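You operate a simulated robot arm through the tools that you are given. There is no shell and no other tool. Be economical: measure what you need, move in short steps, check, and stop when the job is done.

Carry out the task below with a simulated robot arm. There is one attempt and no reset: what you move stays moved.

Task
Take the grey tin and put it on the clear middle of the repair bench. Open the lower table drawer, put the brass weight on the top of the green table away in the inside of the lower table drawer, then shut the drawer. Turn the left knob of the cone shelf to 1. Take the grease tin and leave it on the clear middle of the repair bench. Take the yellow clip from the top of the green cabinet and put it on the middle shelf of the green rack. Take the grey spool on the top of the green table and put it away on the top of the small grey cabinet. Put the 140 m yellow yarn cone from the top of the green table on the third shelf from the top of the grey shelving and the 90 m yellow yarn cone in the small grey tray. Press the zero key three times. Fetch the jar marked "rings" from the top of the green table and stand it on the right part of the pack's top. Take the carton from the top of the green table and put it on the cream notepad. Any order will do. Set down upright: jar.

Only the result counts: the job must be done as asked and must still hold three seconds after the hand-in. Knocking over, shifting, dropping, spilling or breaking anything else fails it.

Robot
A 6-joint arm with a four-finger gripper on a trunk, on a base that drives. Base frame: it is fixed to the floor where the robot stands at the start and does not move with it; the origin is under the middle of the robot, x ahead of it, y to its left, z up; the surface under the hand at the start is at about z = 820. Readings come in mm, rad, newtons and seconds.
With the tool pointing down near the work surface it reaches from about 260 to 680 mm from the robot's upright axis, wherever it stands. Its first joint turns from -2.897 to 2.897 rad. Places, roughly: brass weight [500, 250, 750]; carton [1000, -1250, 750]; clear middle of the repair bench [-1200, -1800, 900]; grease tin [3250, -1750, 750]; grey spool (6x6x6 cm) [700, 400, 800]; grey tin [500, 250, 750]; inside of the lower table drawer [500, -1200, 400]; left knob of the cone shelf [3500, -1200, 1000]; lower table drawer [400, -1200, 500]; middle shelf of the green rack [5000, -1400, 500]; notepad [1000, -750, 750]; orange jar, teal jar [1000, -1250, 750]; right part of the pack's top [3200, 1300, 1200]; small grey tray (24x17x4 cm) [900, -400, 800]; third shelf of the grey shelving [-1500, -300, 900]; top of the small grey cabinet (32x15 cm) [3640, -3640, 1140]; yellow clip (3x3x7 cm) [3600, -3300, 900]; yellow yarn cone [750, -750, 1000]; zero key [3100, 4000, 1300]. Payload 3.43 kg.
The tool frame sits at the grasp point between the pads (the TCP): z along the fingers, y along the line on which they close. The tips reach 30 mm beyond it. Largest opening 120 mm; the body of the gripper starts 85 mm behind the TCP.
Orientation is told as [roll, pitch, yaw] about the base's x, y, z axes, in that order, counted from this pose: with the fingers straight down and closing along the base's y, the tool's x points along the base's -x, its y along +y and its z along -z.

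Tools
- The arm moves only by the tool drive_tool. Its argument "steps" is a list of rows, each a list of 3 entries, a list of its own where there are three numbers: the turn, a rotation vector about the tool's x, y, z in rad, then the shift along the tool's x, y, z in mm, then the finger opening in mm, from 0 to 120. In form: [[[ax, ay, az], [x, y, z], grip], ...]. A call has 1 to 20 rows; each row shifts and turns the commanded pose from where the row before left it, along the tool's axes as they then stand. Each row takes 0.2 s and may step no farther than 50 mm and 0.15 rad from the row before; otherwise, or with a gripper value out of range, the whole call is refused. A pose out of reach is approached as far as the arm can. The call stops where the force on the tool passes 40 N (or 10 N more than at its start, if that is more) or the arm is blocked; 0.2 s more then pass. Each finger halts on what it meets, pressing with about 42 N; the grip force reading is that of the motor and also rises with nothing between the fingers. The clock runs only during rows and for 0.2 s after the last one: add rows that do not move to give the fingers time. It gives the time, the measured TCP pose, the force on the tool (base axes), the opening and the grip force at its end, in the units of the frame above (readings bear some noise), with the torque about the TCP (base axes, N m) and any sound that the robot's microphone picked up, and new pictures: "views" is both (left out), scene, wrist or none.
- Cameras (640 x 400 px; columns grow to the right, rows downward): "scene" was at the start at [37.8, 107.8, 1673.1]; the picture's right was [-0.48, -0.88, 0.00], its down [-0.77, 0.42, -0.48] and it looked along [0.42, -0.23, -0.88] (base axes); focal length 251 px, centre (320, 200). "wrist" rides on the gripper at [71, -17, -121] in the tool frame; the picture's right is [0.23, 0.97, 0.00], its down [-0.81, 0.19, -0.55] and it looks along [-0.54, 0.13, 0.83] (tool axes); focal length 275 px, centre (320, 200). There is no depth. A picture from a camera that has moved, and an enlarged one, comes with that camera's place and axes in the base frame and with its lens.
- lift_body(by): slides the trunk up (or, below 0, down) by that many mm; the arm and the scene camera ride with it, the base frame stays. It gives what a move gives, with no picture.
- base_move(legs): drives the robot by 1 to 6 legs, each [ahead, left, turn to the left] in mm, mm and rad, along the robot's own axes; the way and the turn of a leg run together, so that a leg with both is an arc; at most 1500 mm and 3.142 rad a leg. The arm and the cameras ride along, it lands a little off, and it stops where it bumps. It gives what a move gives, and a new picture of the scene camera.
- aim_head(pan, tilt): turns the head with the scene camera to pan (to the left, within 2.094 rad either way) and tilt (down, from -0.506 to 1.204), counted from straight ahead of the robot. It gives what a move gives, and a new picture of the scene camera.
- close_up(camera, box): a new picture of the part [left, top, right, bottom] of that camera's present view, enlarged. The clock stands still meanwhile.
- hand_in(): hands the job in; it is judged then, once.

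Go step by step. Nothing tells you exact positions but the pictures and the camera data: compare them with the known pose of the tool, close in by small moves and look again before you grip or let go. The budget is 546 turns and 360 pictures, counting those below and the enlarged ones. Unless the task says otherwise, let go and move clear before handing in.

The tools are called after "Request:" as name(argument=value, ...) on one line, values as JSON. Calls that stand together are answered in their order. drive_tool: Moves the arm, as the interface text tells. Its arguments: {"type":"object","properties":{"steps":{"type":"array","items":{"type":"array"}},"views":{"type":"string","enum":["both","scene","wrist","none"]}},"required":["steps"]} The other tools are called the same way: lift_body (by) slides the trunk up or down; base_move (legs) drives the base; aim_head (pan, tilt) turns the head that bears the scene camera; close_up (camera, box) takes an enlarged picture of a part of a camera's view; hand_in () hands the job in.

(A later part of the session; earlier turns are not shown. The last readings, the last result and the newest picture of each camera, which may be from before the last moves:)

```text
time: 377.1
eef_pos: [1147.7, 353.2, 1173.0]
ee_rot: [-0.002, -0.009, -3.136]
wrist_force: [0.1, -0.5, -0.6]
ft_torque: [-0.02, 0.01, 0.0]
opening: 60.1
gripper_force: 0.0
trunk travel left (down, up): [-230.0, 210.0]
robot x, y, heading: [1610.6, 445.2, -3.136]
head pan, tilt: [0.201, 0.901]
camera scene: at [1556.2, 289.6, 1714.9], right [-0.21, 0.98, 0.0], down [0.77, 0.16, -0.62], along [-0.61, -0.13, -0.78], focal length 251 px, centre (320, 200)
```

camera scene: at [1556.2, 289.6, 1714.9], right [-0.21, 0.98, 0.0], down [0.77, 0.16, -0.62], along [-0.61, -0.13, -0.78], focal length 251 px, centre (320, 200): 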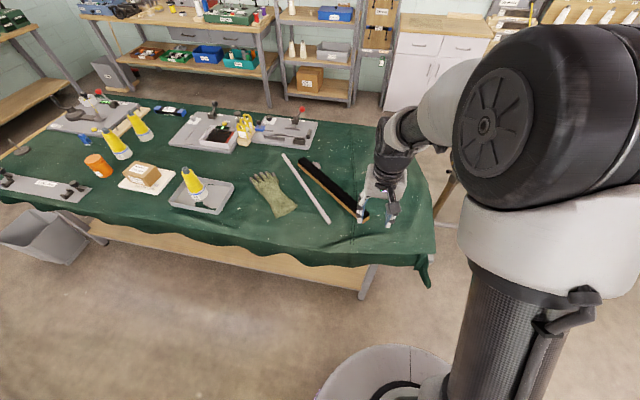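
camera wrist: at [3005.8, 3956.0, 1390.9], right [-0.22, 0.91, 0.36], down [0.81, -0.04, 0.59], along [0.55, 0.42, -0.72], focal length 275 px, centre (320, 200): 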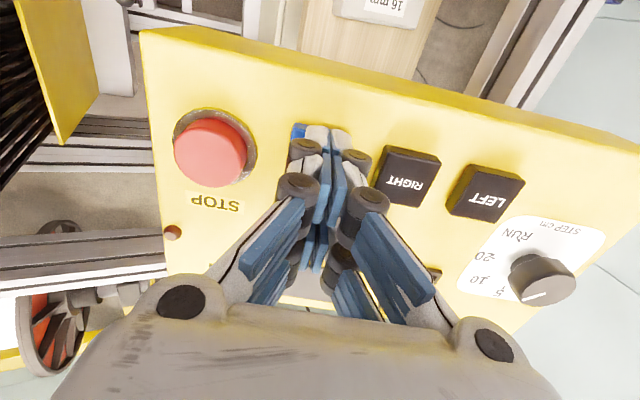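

The spool is behind the arm; a table leg stands at about (1150,400), so I go to (1310,745) instead.

Request:
base_move(legs=[[0, -298, 0], [295, 0, 0]])

Request:
aim_head(pan=0.6, tilt=1.0)

```text
time: 380.8
eef_pos: [849.9, 652.0, 1172.2]
ee_rot: [-0.001, -0.009, -3.137]
wrist_force: [-0.4, -0.4, 1.1]
ft_torque: [-0.02, -0.03, -0.01]
opening: 60.2
gripper_force: 0.0
trunk travel left (down, up): [-230.0, 210.0]
robot x, y, heading: [1310.2, 736.6, -3.143]
head pan, tilt: [0.201, 0.901]
camera scene: at [1258.1, 584.5, 1714.8], right [-0.2, 0.98, 0.0], down [0.77, 0.16, -0.62], along [-0.61, -0.13, -0.78], focal length 251 px, centre (320, 200)
```

scene: 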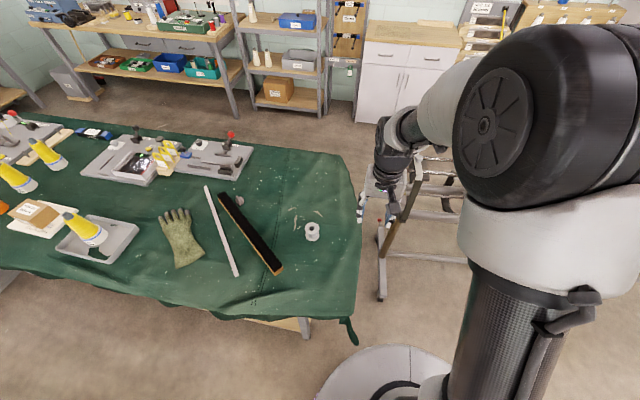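

```text
time: 381.6
eef_pos: [850.2, 649.7, 1172.9]
ee_rot: [-0.002, -0.009, -3.138]
wrist_force: [-0.8, -0.2, 0.1]
ft_torque: [0.0, -0.03, 0.01]
opening: 59.8
gripper_force: 0.0
trunk travel left (down, up): [-230.0, 210.0]
robot x, y, heading: [1312.3, 741.4, -3.136]
head pan, tilt: [0.6, 1.0]
camera scene: at [1275.5, 560.3, 1707.6], right [-0.57, 0.82, 0.0], down [0.69, 0.48, -0.54], along [-0.44, -0.31, -0.84], focal length 251 px, centre (320, 200)
```

scene: 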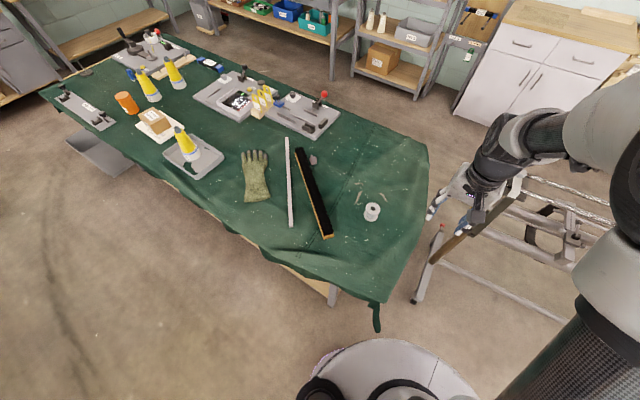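

The spool is near [742,444]. I bring the hand over it.

Request:
drive_tool(steps=[[[0, 0, 0], [-15, 30, 33], 100], [[0, 0, 0], [-15, 30, 33], 100], [[0, 0, 0], [-15, 30, 33], 100], [[0, 0, 0], [-15, 30, 33], 100], [[0, 0, 0], [-15, 30, 33], 100], [[0, 0, 0], [-15, 30, 33], 100], [[0, 0, 0], [-15, 26, 15], 100], [[0, 0, 0], [0, 0, 0], 100]], views="wrist")

```text
time: 383.4
eef_pos: [742.7, 444.9, 962.4]
ee_rot: [-0.001, -0.01, -3.14]
wrist_force: [-0.2, -0.6, 0.5]
ft_torque: [0.02, 0.02, -0.03]
opening: 100.1
gripper_force: 0.0
trunk travel left (down, up): [-230.0, 210.0]
robot x, y, heading: [1314.8, 742.4, -3.135]
head pan, tilt: [0.6, 1.0]
camera wrist: at [817.3, 461.0, 1081.3], right [0.23, -0.97, 0.0], down [-0.81, -0.19, 0.56], along [-0.55, -0.13, -0.83], focal length 275 px, centre (320, 200)
```

wrist: 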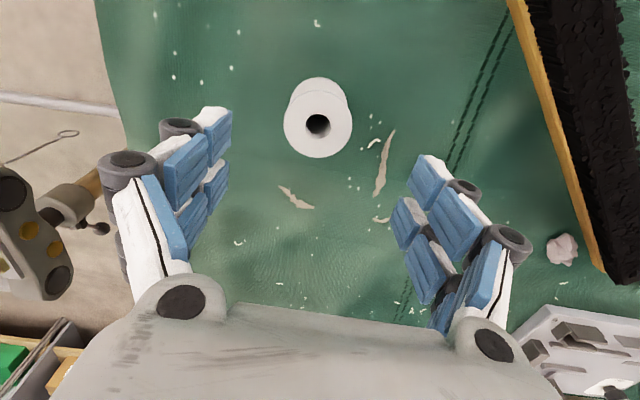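

It's right below. I descend to z≈830.

Request:
drive_tool(steps=[[[0, 0, 0], [-2, 1, 35], 95], [[0, 0, 0], [0, 0, 35], 95], [[0, 0, 0], [0, 0, 30], 95], [[0, 0, 0], [0, 0, 20], 95], [[0, 0, 0], [0, 0, 10], 95], [[0, 0, 0], [0, 0, 0], 95]], views="wrist")

```text
time: 384.8
eef_pos: [739.3, 442.5, 831.0]
ee_rot: [-0.002, -0.011, -3.14]
wrist_force: [0.3, -0.9, -0.8]
ft_torque: [-0.01, 0.01, -0.01]
opening: 94.9
gripper_force: 0.0
trunk travel left (down, up): [-230.0, 210.0]
robot x, y, heading: [1312.6, 742.6, -3.139]
head pan, tilt: [0.6, 1.0]
camera wrist: at [813.4, 459.8, 950.7], right [0.23, -0.97, 0.0], down [-0.81, -0.19, 0.56], along [-0.55, -0.13, -0.83], focal length 275 px, centre (320, 200)
```

wrist: 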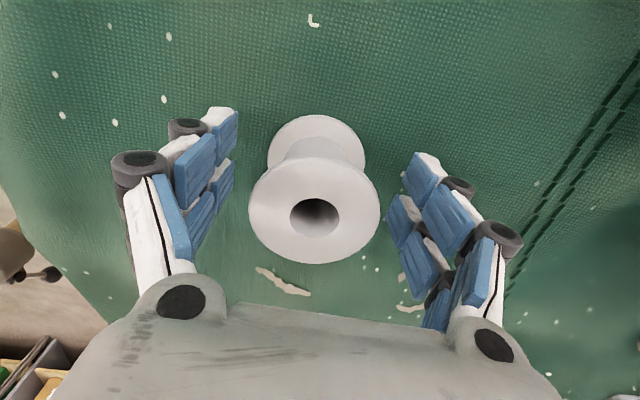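

Spool centred; I close and lift.

Request:
drive_tool(steps=[[[0, 0, 0], [0, 0, 2], 85], [[0, 0, 0], [0, 0, 0], 75], [[0, 0, 0], [0, 0, 0], 65], [[0, 0, 0], [0, 0, 0], 50], [[0, 0, 0], [0, 0, 0], 40], [[0, 0, 0], [0, 0, 0], 40], [[0, 0, 0], [0, 0, -3], 40], [[0, 0, 0], [0, 0, -5], 40], [[0, 0, 0], [0, 0, -10], 40], [[0, 0, 0], [0, 0, -15], 40], [[0, 0, 0], [0, 0, 0], 40]], views="wrist")

```text
time: 387.2
eef_pos: [740.5, 443.9, 862.0]
ee_rot: [-0.001, -0.008, -3.139]
wrist_force: [0.1, -0.1, -0.3]
ft_torque: [-0.02, 0.0, -0.04]
opening: 54.2
gripper_force: 42.1
trunk travel left (down, up): [-230.0, 210.0]
robot x, y, heading: [1311.9, 739.4, -3.136]
head pan, tilt: [0.6, 1.0]
camera wrist: at [813.7, 460.0, 981.5], right [0.23, -0.97, 0.0], down [-0.81, -0.19, 0.56], along [-0.55, -0.13, -0.83], focal length 275 px, centre (320, 200)
```

wrist: 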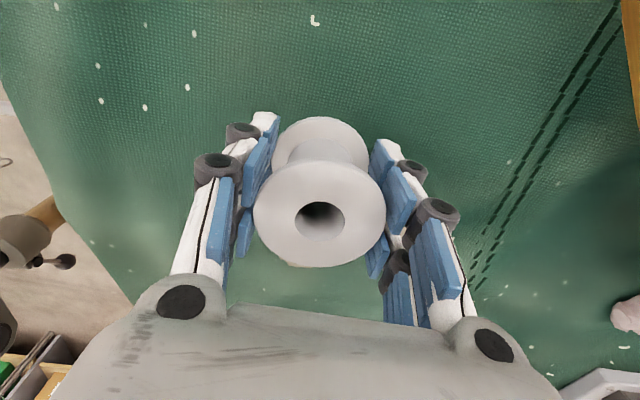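

Held. I raise and retract, then drive toward the green cabinet corner.

Request:
drive_tool(steps=[[[0, 0, 0], [5, 0, -25], 40], [[0, 0, 0], [10, -5, -35], 40], [[0, 0, 0], [15, -10, -35], 40], [[0, 0, 0], [15, -15, -35], 40], [[0, 0, 0], [20, -20, -35], 40], [[0, 0, 0], [20, -30, -30], 40], [[0, 0, 0], [15, -40, -20], 40], [[0, 0, 0], [0, -45, 0], 40], [[0, 0, 0], [0, -45, 0], 40], [[0, 0, 0], [0, 0, 0], 40]], views="wrist")

```text
time: 389.4
eef_pos: [842.3, 652.9, 1076.4]
ee_rot: [-0.001, -0.008, -3.138]
wrist_force: [-0.1, -0.3, -0.4]
ft_torque: [0.02, 0.01, 0.03]
opening: 54.3
gripper_force: 41.9
trunk travel left (down, up): [-230.0, 210.0]
robot x, y, heading: [1314.3, 744.3, -3.137]
head pan, tilt: [0.6, 1.0]
camera wrist: at [915.5, 670.0, 1196.3], right [0.23, -0.97, 0.0], down [-0.81, -0.2, 0.56], along [-0.55, -0.13, -0.83], focal length 275 px, centre (320, 200)
```

wrist: 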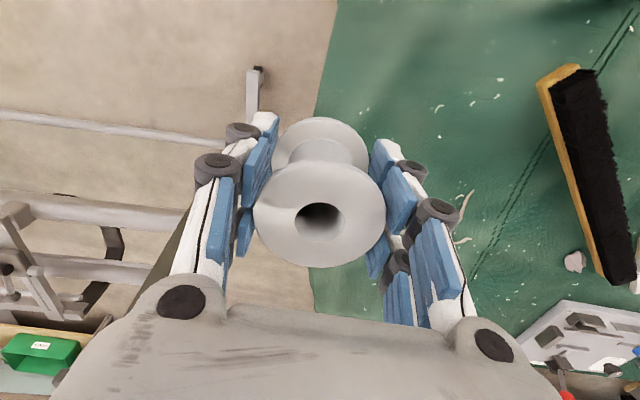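

Request:
base_move(legs=[[-650, 0, 0], [0, 1500, 0], [0, 1400, 0], [0, 0, 2.35]])

Request:
aim_head(pan=0.0, tilt=0.4)

```text
time: 412.2
eef_pos: [2390.3, -2415.3, 1075.9]
ee_rot: [-0.002, -0.008, -0.774]
wrist_force: [-0.5, 0.1, -0.2]
ft_torque: [0.0, 0.03, 0.0]
opening: 54.2
gripper_force: 41.8
trunk travel left (down, up): [-230.0, 210.0]
robot x, y, heading: [1992.3, -2141.2, -0.769]
head pan, tilt: [0.6, 1.0]
camera scene: at [2147.1, -2046.9, 1707.6], right [-0.17, -0.99, 0.0], down [-0.83, 0.14, -0.54], along [0.53, -0.09, -0.84], focal length 251 px, centre (320, 200)
```

scene: 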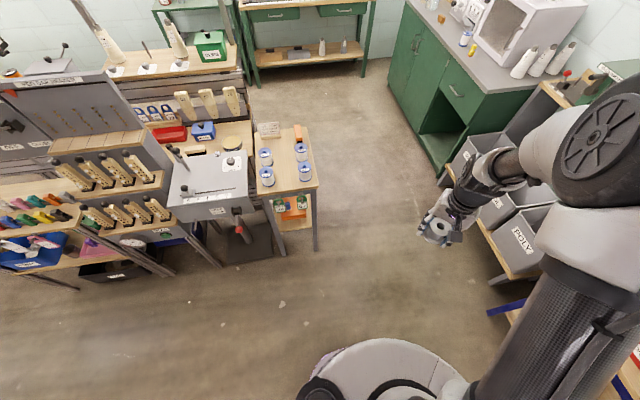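

```text
time: 413.2
eef_pos: [2391.4, -2415.2, 1077.1]
ee_rot: [-0.001, -0.009, -0.773]
wrist_force: [0.2, 0.5, -0.3]
ft_torque: [-0.05, -0.01, -0.02]
opening: 54.4
gripper_force: 42.1
trunk travel left (down, up): [-230.0, 210.0]
robot x, y, heading: [2000.3, -2149.0, -0.771]
head pan, tilt: [0.0, 0.4]
camera scene: at [2145.0, -2099.7, 1757.8], right [-0.7, -0.72, 0.0], down [-0.28, 0.27, -0.92], along [0.66, -0.64, -0.39], focal length 251 px, centre (320, 200)
```

scene: 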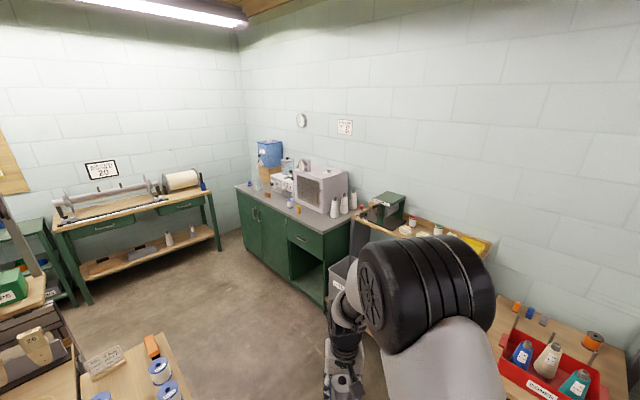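

Request:
close_up(camera="scene", box=[230, 130, 370, 230])

```text
4.00 times, centred on (300, 180) of scene
camera zoom: at [2145.0, -2099.7, 1757.8], right [-0.7, -0.72, 0.0], down [-0.28, 0.27, -0.92], along [0.66, -0.64, -0.39], focal length 1005 px, centre (400, 280)
```

zoom: 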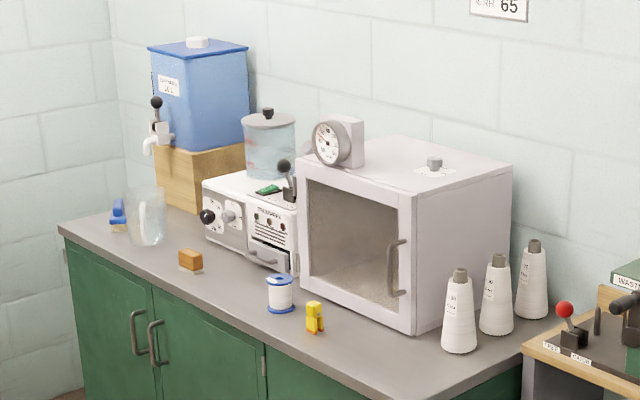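

The grey cabinet (white-fronted box with glass door) stands on the green counter with a gauge and a small knob on top. I drive to face it through the aisle at y≈-2550.

Request:
base_move(legs=[[0, 0, 0.771], [0, -400, 0], [1500, 0, 0], [120, 0, 0], [0, 0, -1.571], [250, 0, 0]])

Request:
aim_head(pan=0.15, tilt=0.6)

```text
time: 430.8
eef_pos: [3706.1, -3279.1, 1076.5]
ee_rot: [-0.001, -0.007, -1.566]
wrist_force: [-0.9, -0.2, -0.4]
ft_torque: [0.03, 0.04, 0.0]
opening: 54.2
gripper_force: 42.4
trunk travel left (down, up): [-230.0, 210.0]
robot x, y, heading: [3620.2, -2808.2, -1.57]
head pan, tilt: [0.0, 0.4]
camera scene: at [3760.9, -2883.0, 1757.8], right [-1.0, 0.0, 0.0], down [0.0, 0.39, -0.92], along [0.0, -0.92, -0.39], focal length 251 px, centre (320, 200)
```

scene: 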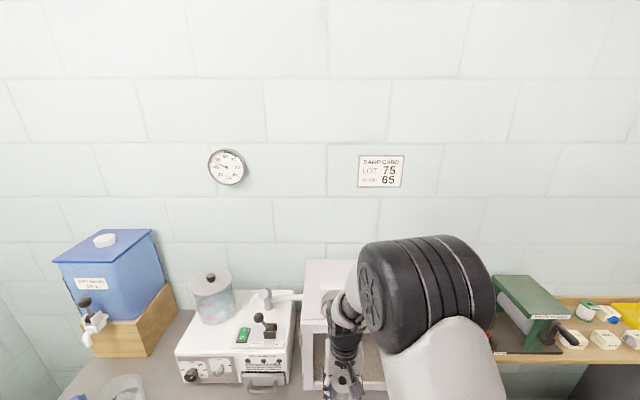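

```text
time: 431.5
eef_pos: [3706.5, -3277.9, 1076.5]
ee_rot: [-0.003, -0.009, -1.566]
wrist_force: [-0.1, 0.0, -0.9]
ft_torque: [0.03, 0.03, -0.03]
opening: 54.3
gripper_force: 41.8
trunk travel left (down, up): [-230.0, 210.0]
robot x, y, heading: [3623.3, -2807.5, -1.566]
head pan, tilt: [0.15, 0.6]
camera scene: at [3774.0, -2876.3, 1739.7], right [-0.99, -0.15, 0.0], down [-0.09, 0.56, -0.83], along [0.13, -0.82, -0.56], focal length 251 px, centre (320, 200)
```

scene: 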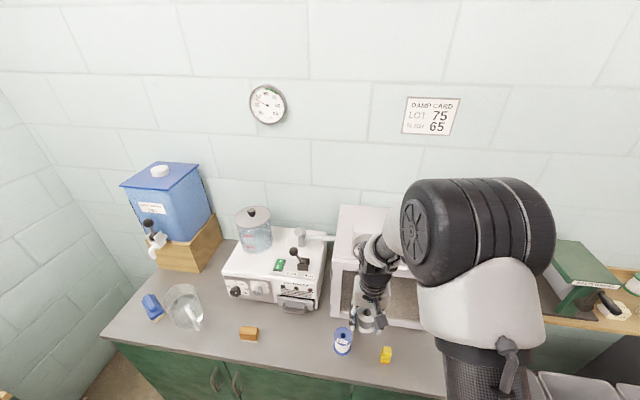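

The top spans x≈3475–3820, y≈-3415..-3720. I raise the trunk, then move the hand over to see the top with the wrist camera.

Request:
lift_body(by=210)

Request:
base_move(legs=[[140, 0, 0]])

Request:
drive_tool(steps=[[[0, 0, 0], [-30, 0, 0], 40], [[0, 0, 0], [-30, 0, 0], 40], [[0, 0, 0], [0, 0, 0], 40]], views="both")

```text
time: 433.8
eef_pos: [3707.0, -3278.0, 1286.2]
ee_rot: [-0.001, -0.009, -1.566]
wrist_force: [-0.4, -0.3, -0.7]
ft_torque: [0.0, 0.03, 0.05]
opening: 54.2
gripper_force: 42.2
trunk travel left (down, up): [-440.0, 0.0]
robot x, y, heading: [3618.2, -2803.4, -1.571]
head pan, tilt: [0.15, 0.6]
```

```text
time: 435.1
eef_pos: [3707.6, -3415.1, 1287.2]
ee_rot: [0.0, -0.009, -1.566]
wrist_force: [-0.7, -0.1, -0.3]
ft_torque: [0.0, 0.04, 0.01]
opening: 54.2
gripper_force: 41.6
trunk travel left (down, up): [-440.0, 0.0]
robot x, y, heading: [3616.6, -2947.9, -1.568]
head pan, tilt: [0.15, 0.6]
camera scene: at [3774.7, -3014.5, 1949.7], right [-0.99, -0.15, 0.0], down [-0.09, 0.56, -0.83], along [0.13, -0.82, -0.56], focal length 251 px, centre (320, 200)
```

scene: 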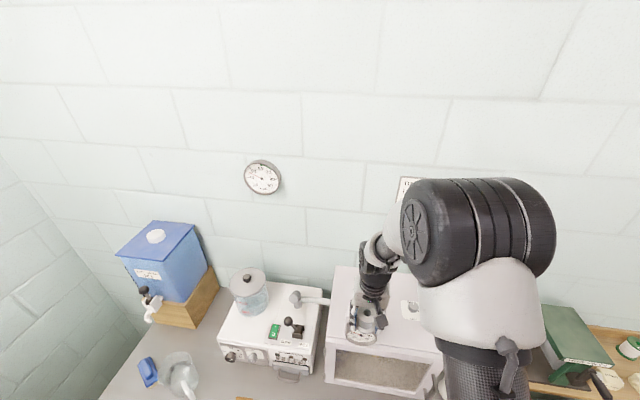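

```text
time: 435.9
eef_pos: [3707.6, -3474.9, 1288.4]
ee_rot: [-0.002, -0.01, -1.567]
wrist_force: [0.4, 0.9, -0.3]
ft_torque: [-0.01, 0.01, 0.01]
opening: 54.0
gripper_force: 41.7
trunk travel left (down, up): [-440.0, 0.0]
robot x, y, heading: [3619.6, -2950.0, -1.569]
head pan, tilt: [0.15, 0.6]
camera scene: at [3774.6, -3012.3, 1949.7], right [-0.99, -0.15, 0.0], down [-0.09, 0.56, -0.83], along [0.13, -0.82, -0.56], focal length 251 px, centre (320, 200)
camera wrist: at [3691.3, -3402.7, 1407.5], right [0.97, 0.23, 0.0], down [0.2, -0.8, 0.56], along [0.13, -0.55, -0.83], focal length 275 px, centre (320, 200)
```

scene: 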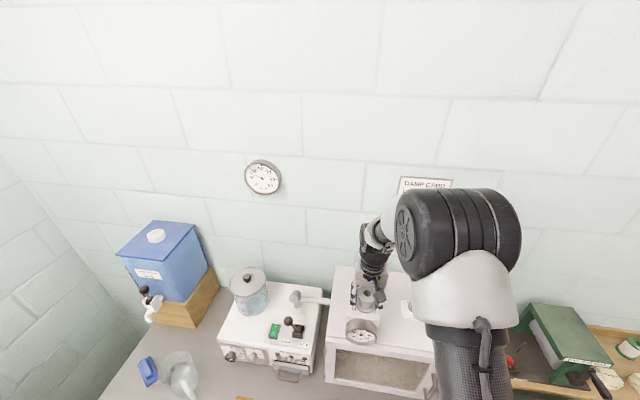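
wrist: 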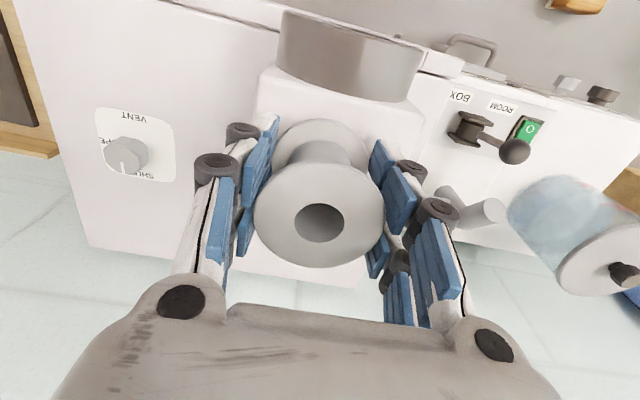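

A gauge housing stands at the front and a VENT knob at [3535,-3556]; the free strip is behind, about [3660,-3620]. I extend there.

Request:
base_move(legs=[[25, 0, 0]])

Request:
drive_tool(steps=[[[0, 0, 0], [-25, -9, 0], 40], [[0, 0, 0], [-25, -10, 0], 40], [[0, 0, 0], [-25, -10, 0], 40], [[0, 0, 0], [-25, -10, 0], 40], [[0, 0, 0], [-20, -8, 0], 40], [[0, 0, 0], [0, 0, 0], 40]], views="both")

```text
time: 436.7
eef_pos: [3707.6, -3499.6, 1288.3]
ee_rot: [-0.002, -0.008, -1.568]
wrist_force: [-0.5, 0.3, -0.8]
ft_torque: [-0.04, -0.03, -0.02]
opening: 54.5
gripper_force: 42.1
trunk travel left (down, up): [-440.0, 0.0]
robot x, y, heading: [3623.8, -2967.5, -1.569]
head pan, tilt: [0.15, 0.6]
camera scene: at [3774.8, -3037.1, 1949.8], right [-0.99, -0.15, 0.0], down [-0.09, 0.56, -0.83], along [0.13, -0.82, -0.56], focal length 251 px, centre (320, 200)
```

scene: 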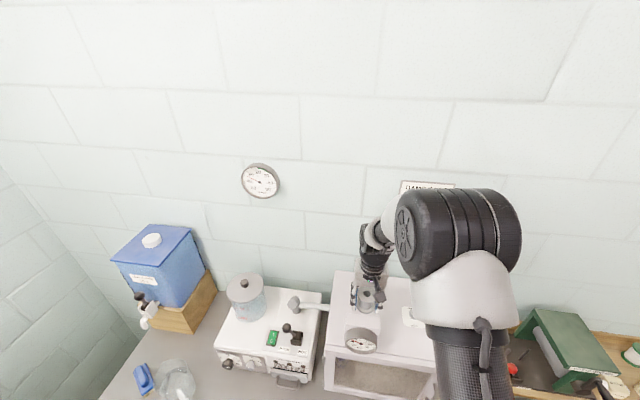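

```text
time: 438.1
eef_pos: [3664.0, -3619.3, 1289.6]
ee_rot: [-0.002, -0.008, -1.567]
wrist_force: [-0.4, -0.2, -0.1]
ft_torque: [0.02, 0.0, -0.02]
opening: 54.4
gripper_force: 41.5
trunk travel left (down, up): [-440.0, 0.0]
robot x, y, heading: [3617.8, -2972.5, -1.569]
head pan, tilt: [0.15, 0.6]
camera scene: at [3775.0, -3037.6, 1949.7], right [-0.99, -0.15, 0.0], down [-0.09, 0.56, -0.83], along [0.13, -0.82, -0.56], focal length 251 px, centre (320, 200)
camera wrist: at [3645.7, -3547.8, 1408.3], right [0.97, 0.23, 0.0], down [0.2, -0.81, 0.56], along [0.13, -0.55, -0.83], focal length 275 px, centre (320, 200)
```

scene: 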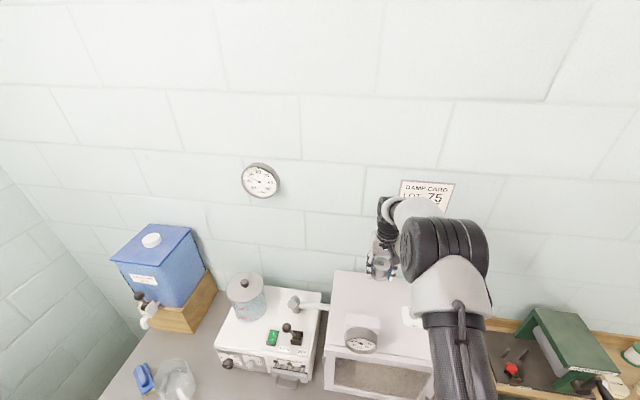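
wrist: 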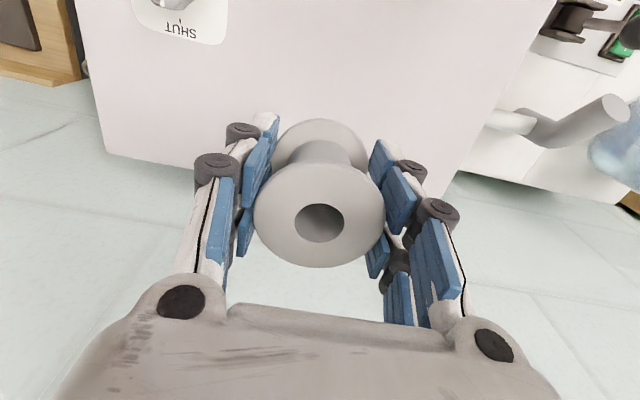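

The landing spot is clear with margins. I lower.

Request:
drive_tool(steps=[[[0, 0, 0], [0, 0, 30], 40], [[0, 0, 0], [0, 0, 30], 40], [[0, 0, 0], [0, 0, 20], 40], [[0, 0, 0], [0, 0, 8], 40], [[0, 0, 0], [0, 0, 4], 40], [[0, 0, 0], [0, 0, 4], 40], [[0, 0, 0], [0, 0, 3], 40], [[0, 0, 0], [0, 0, 3], 40], [[0, 0, 0], [0, 0, 0], 40]], views="wrist")

```text
time: 440.1
eef_pos: [3662.1, -3620.8, 1186.6]
ee_rot: [-0.003, -0.01, -1.566]
wrist_force: [0.5, -0.3, -0.2]
ft_torque: [-0.01, -0.03, -0.01]
opening: 54.5
gripper_force: 42.2
trunk travel left (down, up): [-440.0, 0.0]
robot x, y, heading: [3621.7, -2968.4, -1.567]
head pan, tilt: [0.15, 0.6]
camera wrist: at [3645.2, -3549.0, 1306.2], right [0.97, 0.23, 0.0], down [0.2, -0.81, 0.56], along [0.13, -0.54, -0.83], focal length 275 px, centre (320, 200)
```

wrist: 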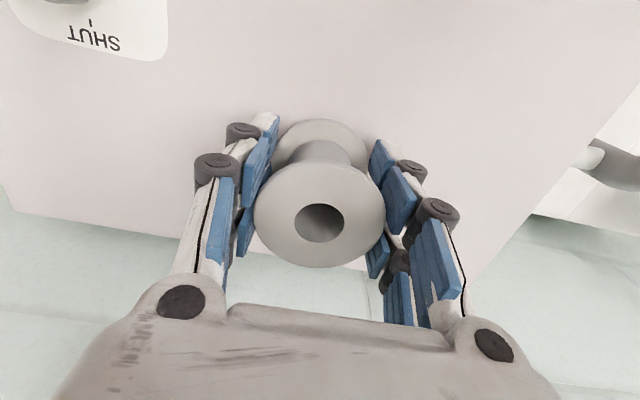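

Request:
drive_tool(steps=[[[0, 0, 0], [0, 0, 3], 40], [[0, 0, 0], [0, 0, 3], 40], [[0, 0, 0], [0, 0, 3], 40], [[0, 0, 0], [0, 0, 3], 40], [[0, 0, 0], [0, 0, 0], 40]], views="none")

```text
time: 441.3
eef_pos: [3661.2, -3619.8, 1179.1]
ee_rot: [0.0, -0.018, -1.567]
wrist_force: [0.5, -0.9, 33.9]
ft_torque: [0.81, -0.13, 0.0]
opening: 54.3
gripper_force: 42.0
trunk travel left (down, up): [-440.0, 0.0]
robot x, y, heading: [3620.4, -2970.1, -1.562]
head pan, tilt: [0.15, 0.6]
```

Contact. I ease up a little, release and rise.

Request:
drive_tool(steps=[[[0, 0, 0], [0, 0, -3], 54], [[0, 0, 0], [0, 0, 0], 66], [[0, 0, 0], [0, 0, 0], 80], [[0, 0, 0], [0, 0, 0], 80], [[0, 0, 0], [0, 0, -20], 80], [[0, 0, 0], [0, 0, -30], 80], [[0, 0, 0], [0, 0, -40], 80], [[0, 0, 0], [0, 0, -30], 80]], views="wrist")

```text
time: 443.1
eef_pos: [3659.8, -3619.7, 1297.9]
ee_rot: [-0.002, -0.01, -1.567]
wrist_force: [-1.2, 0.3, 0.3]
ft_torque: [0.01, 0.02, -0.02]
opening: 80.1
gripper_force: 0.1
trunk travel left (down, up): [-440.0, 0.0]
robot x, y, heading: [3621.0, -2968.3, -1.565]
head pan, tilt: [0.15, 0.6]
camera wrist: at [3644.6, -3548.2, 1418.2], right [0.97, 0.23, 0.0], down [0.2, -0.81, 0.56], along [0.13, -0.54, -0.83], focal length 275 px, centre (320, 200)
```

wrist: 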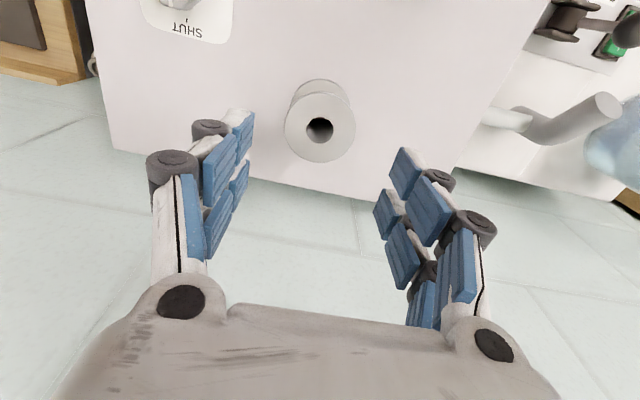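

The spool stands. Next the yellow clip on the counter near [3634,-3266]: I retract, back off and lower.

Request:
drive_tool(steps=[[[0, 0, 0], [40, 0, -10], 80], [[0, 0, 0], [45, 0, 0], 80], [[0, 0, 0], [45, 0, 0], 80], [[0, 0, 0], [45, 0, 0], 80], [[0, 0, 0], [30, 0, 0], 80]], views="none")

Request:
base_move(legs=[[-260, 0, 0]])

Request:
lift_body(by=-210)

Request:
aim_head(pan=0.1, tilt=0.9)

```text
time: 444.3
eef_pos: [3660.1, -3414.1, 1305.2]
ee_rot: [-0.003, -0.01, -1.568]
wrist_force: [0.7, -0.9, -0.4]
ft_torque: [-0.03, -0.01, 0.01]
opening: 80.0
gripper_force: 0.0
trunk travel left (down, up): [-440.0, 0.0]
robot x, y, heading: [3622.6, -2971.0, -1.567]
head pan, tilt: [0.15, 0.6]
```

```text
time: 446.2
eef_pos: [3658.9, -3153.6, 1304.3]
ee_rot: [-0.001, -0.008, -1.565]
wrist_force: [0.2, -0.5, -0.5]
ft_torque: [-0.04, 0.04, 0.0]
opening: 80.1
gripper_force: 0.1
trunk travel left (down, up): [-440.0, 0.0]
robot x, y, heading: [3615.9, -2710.1, -1.568]
head pan, tilt: [0.15, 0.6]
camera scene: at [3773.5, -2777.0, 1949.6], right [-0.99, -0.15, 0.0], down [-0.09, 0.56, -0.83], along [0.13, -0.82, -0.56], focal length 251 px, centre (320, 200)
```

scene: 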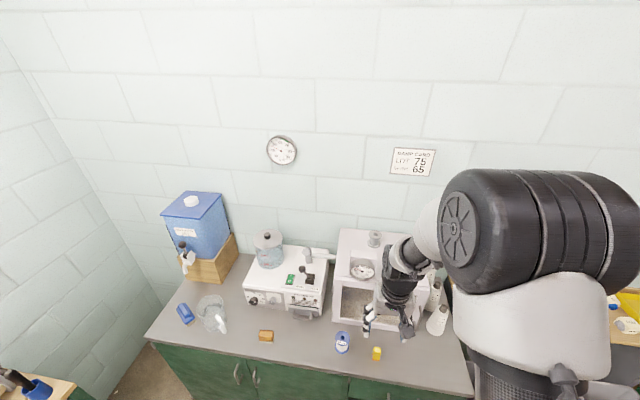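

```text
time: 448.4
eef_pos: [3657.7, -3152.9, 1096.2]
ee_rot: [-0.001, -0.008, -1.565]
wrist_force: [0.2, 1.1, 0.9]
ft_torque: [0.01, -0.01, 0.0]
opening: 80.2
gripper_force: 0.1
trunk travel left (down, up): [-230.0, 210.0]
robot x, y, heading: [3623.0, -2710.1, -1.566]
head pan, tilt: [0.15, 0.6]
```

```text
time: 449.2
eef_pos: [3658.1, -3152.6, 1095.7]
ee_rot: [-0.002, -0.01, -1.566]
wrist_force: [-0.9, 0.3, 0.5]
ft_torque: [-0.02, 0.02, -0.03]
opening: 79.9
gripper_force: 0.0
trunk travel left (down, up): [-230.0, 210.0]
robot x, y, heading: [3620.7, -2711.4, -1.559]
head pan, tilt: [0.099, 0.901]
camera scene: at [3767.8, -2765.3, 1714.9], right [-0.99, -0.1, 0.0], down [-0.08, 0.78, -0.62], along [0.07, -0.62, -0.78], focal length 251 px, centre (320, 200)
```

scene: 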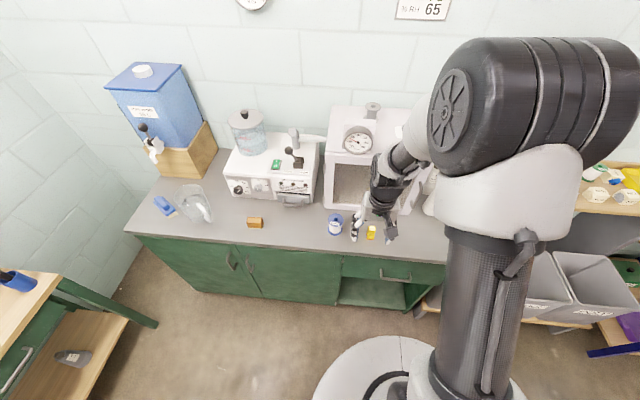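

The clip is at about [3636,-3277,909]. I go above it.

Request:
drive_tool(steps=[[[0, 0, 0], [-31, -5.5, 24], 70], [[0, 0, 0], [-31, -5.5, 24], 70], [[0, 0, 0], [-31, -5.5, 24], 70], [[0, 0, 0], [-31, -5.5, 23], 70], [[0, 0, 0], [0, 0, 0], 70]], views="wrist")

```text
time: 450.4
eef_pos: [3638.2, -3276.8, 1001.6]
ee_rot: [-0.001, -0.008, -1.566]
wrist_force: [-0.1, 0.8, 0.7]
ft_torque: [-0.02, 0.0, -0.01]
opening: 70.0
gripper_force: 0.1
trunk travel left (down, up): [-230.0, 210.0]
robot x, y, heading: [3614.4, -2711.0, -1.562]
head pan, tilt: [0.099, 0.901]
camera wrist: at [3621.0, -3206.2, 1121.3], right [0.97, 0.23, 0.0], down [0.2, -0.81, 0.56], along [0.13, -0.54, -0.83], focal length 275 px, centre (320, 200)
```

wrist: 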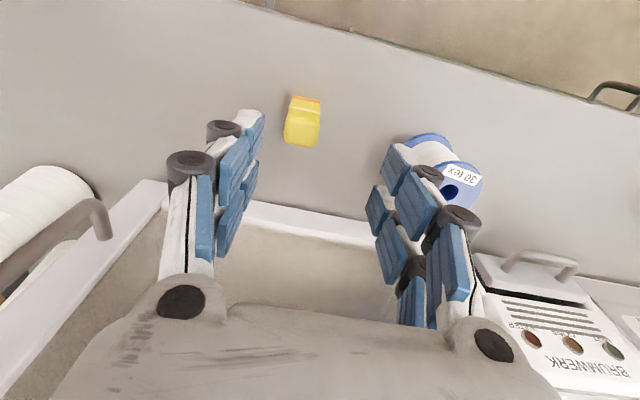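

Request:
drive_tool(steps=[[[0, 0, 0], [4, -13, 10], 70], [[0, 0, 0], [0, 0, 30], 70], [[0, 0, 0], [0, 0, 20], 70], [[0, 0, 0], [0, 0, 0], 70]], views="wrist")

Request:
close_up(camera="scene", box=[320, 190, 430, 260])

```text
time: 451.4
eef_pos: [3624.7, -3274.2, 941.1]
ee_rot: [-0.001, -0.008, -1.568]
wrist_force: [0.0, 0.0, 0.6]
ft_torque: [0.01, -0.02, 0.03]
opening: 69.9
gripper_force: 0.1
trunk travel left (down, up): [-230.0, 210.0]
robot x, y, heading: [3619.8, -2710.3, -1.57]
head pan, tilt: [0.099, 0.901]
camera wrist: at [3607.8, -3203.1, 1060.8], right [0.97, 0.23, 0.0], down [0.2, -0.81, 0.56], along [0.13, -0.54, -0.83], focal length 275 px, centre (320, 200)
```

wrist: 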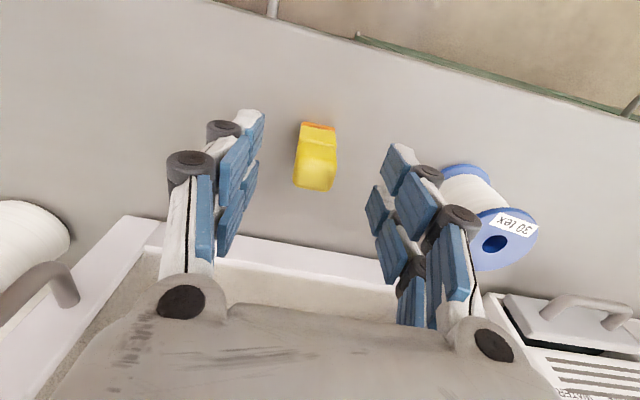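

```text
5.71 times, centred on (375, 225) of scene
camera zoom: at [3767.9, -2765.3, 1714.9], right [-0.99, -0.1, 0.0], down [-0.08, 0.78, -0.62], along [0.07, -0.62, -0.78], focal length 1436 px, centre (6, 57)
```

zoom: 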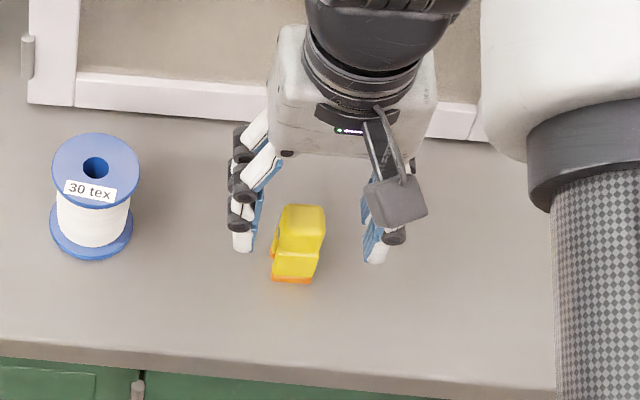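

The clip stands at [3622,-3270], counter ≈ z 862. I lower to z≈902, close, and lift.

Request:
drive_tool(steps=[[[0, 0, 0], [4, -3, 12], 70], [[0, 0, 0], [0, 0, 15], 70], [[0, 0, 0], [0, 0, 11], 65], [[0, 0, 0], [0, 0, 0], 50], [[0, 0, 0], [0, 0, 0], 38], [[0, 0, 0], [0, 0, 0], 25], [[0, 0, 0], [0, 0, 0], 15], [[0, 0, 0], [0, 0, 0], 15], [[0, 0, 0], [0, 0, -4], 15], [[0, 0, 0], [0, 0, -8], 15], [[0, 0, 0], [0, 0, -12], 15], [[0, 0, 0], [0, 0, 0], 15]], views="wrist")

```text
time: 454.0
eef_pos: [3621.2, -3270.9, 926.8]
ee_rot: [-0.002, -0.008, -1.565]
wrist_force: [-1.0, 1.0, -0.7]
ft_torque: [-0.02, 0.01, 0.01]
opening: 26.7
gripper_force: 42.3
trunk travel left (down, up): [-230.0, 210.0]
robot x, y, heading: [3618.2, -2713.5, -1.561]
head pan, tilt: [0.099, 0.901]
camera wrist: at [3604.7, -3199.3, 1047.0], right [0.97, 0.23, 0.0], down [0.2, -0.81, 0.56], along [0.13, -0.54, -0.83], focal length 275 px, centre (320, 200)
```

wrist: 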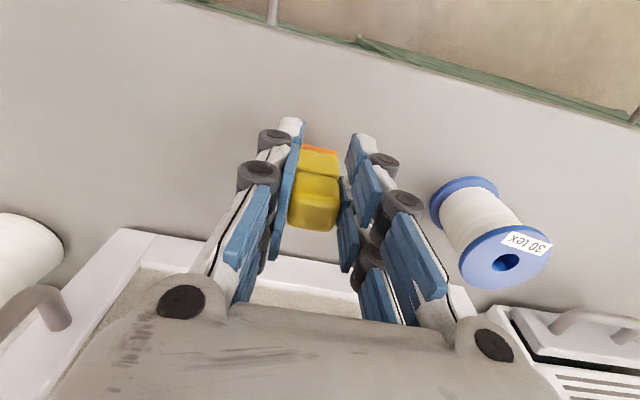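

The clip is held. I raise it, back off, and look toward the green rack at [5000,-1400].

Request:
drive_tool(steps=[[[0, 0, 0], [0, 0, -30], 15], [[0, 0, 0], [15, 0, -40], 15], [[0, 0, 0], [30, 0, -40], 15], [[0, 0, 0], [40, 0, -20], 15], [[0, 0, 0], [40, 0, 0], 15], [[0, 0, 0], [30, 0, 0], 15], [[0, 0, 0], [0, 0, 0], 15]], views="none")

Request:
base_move(legs=[[-200, 0, 0], [0, 0, 2.2]])

Request:
aim_head(pan=0.0, tilt=0.5)

```text
time: 455.6
eef_pos: [3620.7, -3116.2, 1056.7]
ee_rot: [-0.002, -0.01, -1.566]
wrist_force: [0.4, -0.6, -0.3]
ft_torque: [0.01, -0.03, 0.0]
opening: 26.6
gripper_force: 42.2
trunk travel left (down, up): [-230.0, 210.0]
robot x, y, heading: [3617.4, -2708.7, -1.567]
head pan, tilt: [0.099, 0.901]
```

```text
time: 462.5
eef_pos: [3944.5, -2268.8, 1056.6]
ee_rot: [-0.002, -0.009, 0.64]
wrist_force: [0.6, 0.2, -0.6]
ft_torque: [0.0, 0.03, 0.01]
opening: 26.3
gripper_force: 41.8
trunk travel left (down, up): [-230.0, 210.0]
robot x, y, heading: [3619.5, -2512.1, 0.638]
head pan, tilt: [0.099, 0.901]
camera scene: at [3575.3, -2359.8, 1714.8], right [0.67, -0.74, 0.0], down [-0.58, -0.53, -0.62], along [0.46, 0.42, -0.78], focal length 251 px, centre (320, 200)
```

scene: 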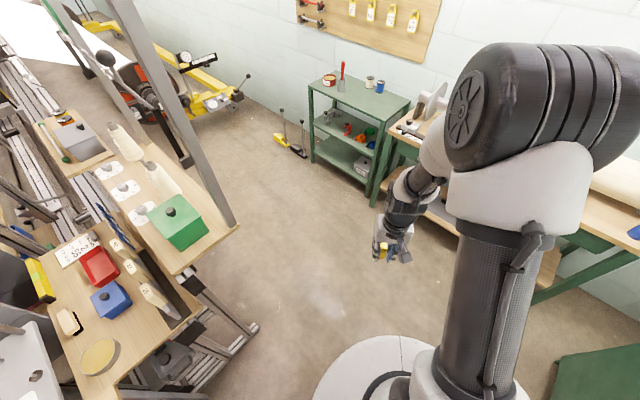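

```text
time: 463.3
eef_pos: [3945.1, -2269.0, 1056.1]
ee_rot: [-0.003, -0.009, 0.639]
wrist_force: [-0.8, 0.2, -1.1]
ft_torque: [0.01, 0.02, -0.03]
opening: 26.7
gripper_force: 41.9
trunk travel left (down, up): [-230.0, 210.0]
robot x, y, heading: [3618.0, -2512.7, 0.638]
head pan, tilt: [0.0, 0.499]
camera scene: at [3592.5, -2356.4, 1748.6], right [0.6, -0.8, 0.0], down [-0.38, -0.29, -0.88], along [0.7, 0.52, -0.48], focal length 251 px, centre (320, 200)
```

scene: 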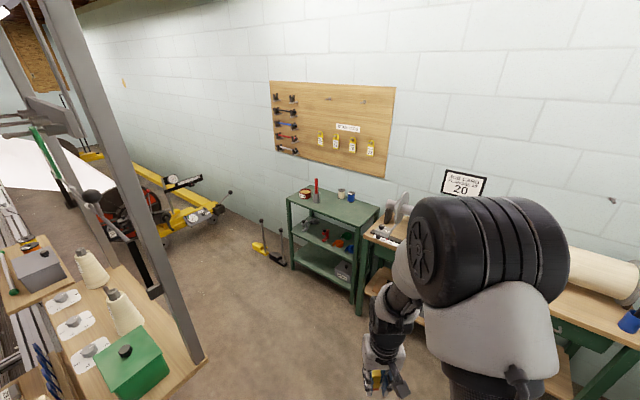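

Request:
close_up(camera="scene", box=[270, 170, 400, 310])

```text
2.86 times, centred on (335, 240) of scene
camera zoom: at [3592.5, -2356.4, 1748.6], right [0.6, -0.8, 0.0], down [-0.38, -0.29, -0.88], along [0.7, 0.52, -0.48], focal length 718 px, centre (277, 86)
```

zoom: 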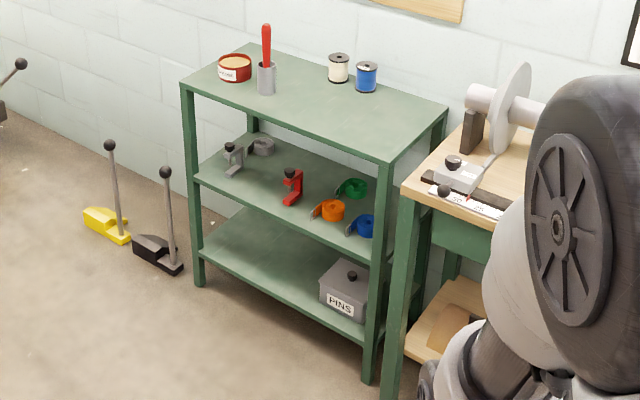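

The middle shelf (z≈450–500) is free between the grey clamp and the red one, about [4950,-1280]. I drive to (4260,-1280) facing the rack.

Request:
base_move(legs=[[0, 0, -0.638], [640, 0, 0], [0, 1232, 0]])

Request:
aim_head(pan=0.1, tilt=0.9)

```text
time: 474.4
eef_pos: [4675.3, -1289.0, 1057.2]
ee_rot: [-0.002, -0.008, -0.012]
wrist_force: [0.7, 0.5, 0.2]
ft_torque: [-0.04, 0.04, 0.03]
opening: 26.7
gripper_force: 42.2
trunk travel left (down, up): [-230.0, 210.0]
robot x, y, heading: [4271.3, -1285.4, -0.011]
head pan, tilt: [0.0, 0.499]
camera scene: at [4343.4, -1145.0, 1748.7], right [-0.01, -1.0, 0.0], down [-0.48, 0.01, -0.88], along [0.88, -0.01, -0.48], focal length 251 px, centre (320, 200)
```

scene: 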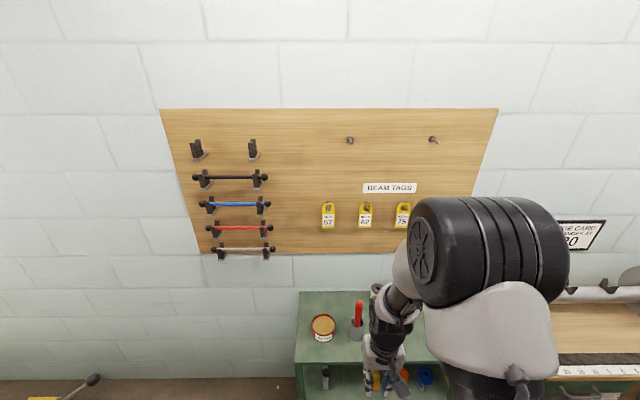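

```text
time: 475.3
eef_pos: [4676.0, -1287.5, 1055.8]
ee_rot: [-0.002, -0.009, -0.012]
wrist_force: [-0.3, 0.3, -1.0]
ft_torque: [0.02, 0.01, 0.01]
opening: 26.5
gripper_force: 41.8
trunk travel left (down, up): [-230.0, 210.0]
robot x, y, heading: [4269.9, -1283.6, -0.012]
head pan, tilt: [0.099, 0.901]
camera scene: at [4327.6, -1137.7, 1714.9], right [0.09, -1.0, 0.0], down [-0.78, -0.07, -0.62], along [0.62, 0.05, -0.78], focal length 251 px, centre (320, 200)
```

scene: 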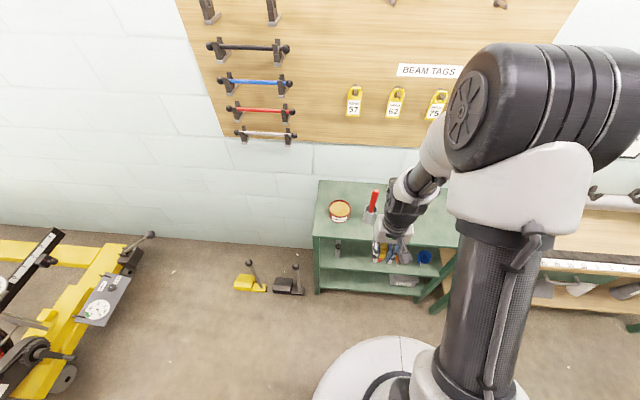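

I back off a bit, lower the trunk and tilt the tool forward (fingers closing sideways) in front of the rack.

Request:
base_move(legs=[[-90, 0, 0.012]])

Request:
lift_body(by=-230)

Request:
drive_tool(steps=[[[0, 0, 0], [-40, 0, 0], 15], [[0, 0, 0], [-40, 0, 0], 15], [[0, 0, 0], [-40, 0, 0], 15], [[0, 0, 0], [-30, 0, 0], 15], [[0, -0.15, 0], [0, 0, 0], 15], [[0, -0.15, 0], [0, 0, 0], 15], [[0, -0.15, 0], [0, 0, 0], 15], [[0, -0.15, 0], [0, 0, 0], 15], [[0, -0.15, 0], [0, 0, 0], 15], [[0, -0.15, 0], [0, 0, 0], 15], [[0, -0.15, 0], [0, 0, 0], 15], [[0, 0, 0], [0, 0, 0], 15]], views="both")

```text
time: 476.4
eef_pos: [4585.3, -1283.9, 1056.5]
ee_rot: [-0.002, -0.01, 0.001]
wrist_force: [-0.4, 1.0, 0.1]
ft_torque: [0.03, -0.01, 0.02]
opening: 26.6
gripper_force: 42.2
trunk travel left (down, up): [-230.0, 210.0]
robot x, y, heading: [4179.6, -1284.1, 0.002]
head pan, tilt: [0.099, 0.901]
camera scene: at [4234.5, -1136.5, 1714.9], right [0.1, -0.99, 0.0], down [-0.78, -0.08, -0.62], along [0.62, 0.06, -0.78], focal length 251 px, centre (320, 200)
```

scene: 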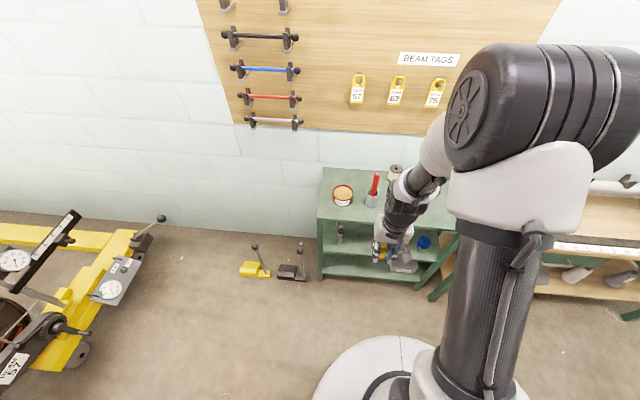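

```text
time: 478.8
eef_pos: [4587.2, -1284.7, 826.5]
ee_rot: [-0.003, -0.009, -0.001]
wrist_force: [0.2, 0.4, -0.3]
ft_torque: [0.02, 0.03, 0.0]
opening: 26.8
gripper_force: 41.7
trunk travel left (down, up): [0.0, 440.0]
robot x, y, heading: [4183.7, -1280.2, 0.002]
head pan, tilt: [0.099, 0.901]
```

```text
time: 481.4
eef_pos: [4736.4, -1282.6, 826.4]
ee_rot: [-0.001, -1.058, 0.003]
wrist_force: [-0.6, 0.2, -0.3]
ft_torque: [-0.05, 0.01, -0.01]
opening: 26.8
gripper_force: 41.7
trunk travel left (down, up): [0.0, 440.0]
robot x, y, heading: [4182.1, -1282.7, 0.003]
head pan, tilt: [0.099, 0.901]
camera scene: at [4236.2, -1136.5, 1484.9], right [0.1, -0.99, 0.0], down [-0.78, -0.08, -0.62], along [0.62, 0.06, -0.78], focal length 251 px, centre (320, 200)
camera wrist: at [4596.1, -1301.1, 824.1], right [-0.11, 0.97, -0.2], down [-0.08, 0.19, 0.98], along [0.99, 0.13, 0.06], focal length 275 px, centre (320, 200)
```

scene: 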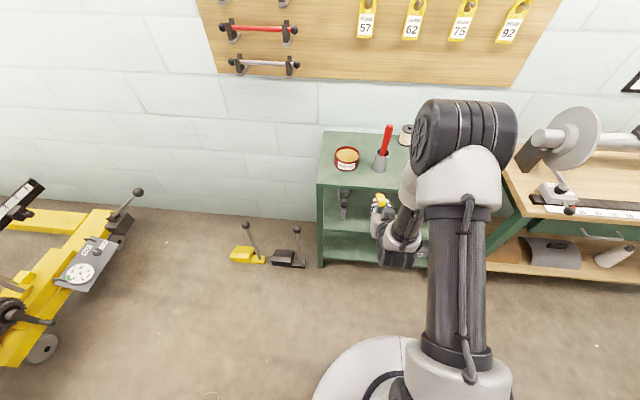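
wrist: 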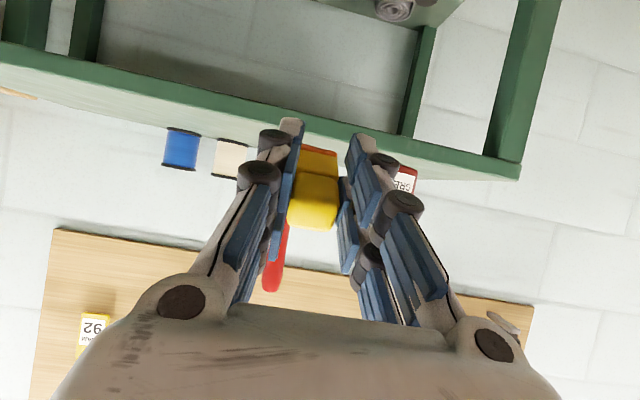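

Now down in front of the middle shelf opening.

Request:
drive_tool(steps=[[[0, 0, 0], [33.6, 0, 18.9], 15], [[0, 0, 0], [33.6, 0, 18.9], 15], [[0, 0, 0], [33.6, 0, 18.9], 15], [[0, 0, 0], [33.6, 0, 18.9], 15], [[0, 0, 0], [33.6, 0, 18.9], 15], [[0, 0, 0], [33.6, 0, 18.9], 15], [[0, 0, 0], [33.6, 0, 18.9], 15], [[0, 0, 0], [0, 0, 0], 15]], views="both")

```text
time: 483.2
eef_pos: [4736.8, -1284.1, 557.9]
ee_rot: [-0.002, -1.059, 0.003]
wrist_force: [0.1, -0.3, 0.2]
ft_torque: [-0.03, -0.01, 0.02]
opening: 26.6
gripper_force: 42.0
trunk travel left (down, up): [0.0, 440.0]
robot x, y, heading: [4179.3, -1282.8, 0.001]
head pan, tilt: [0.099, 0.901]
camera scene: at [4236.2, -1136.5, 1484.9], right [0.1, -0.99, 0.0], down [-0.78, -0.08, -0.62], along [0.62, 0.06, -0.78], focal length 251 px, centre (320, 200)
camera wrist: at [4595.9, -1301.1, 554.3], right [-0.11, 0.97, -0.2], down [-0.08, 0.19, 0.98], along [0.99, 0.13, 0.06], focal length 275 px, centre (320, 200)
```

scene: 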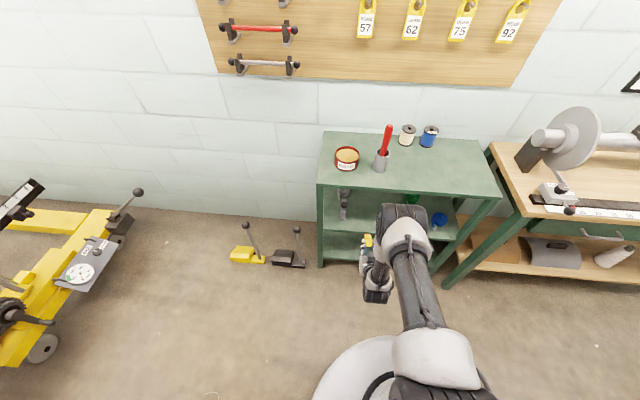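
wrist: 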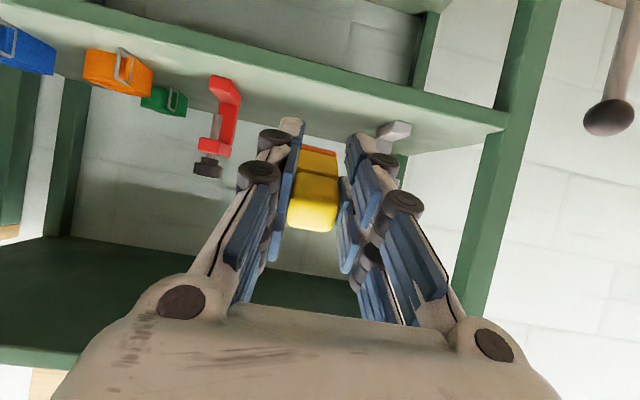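

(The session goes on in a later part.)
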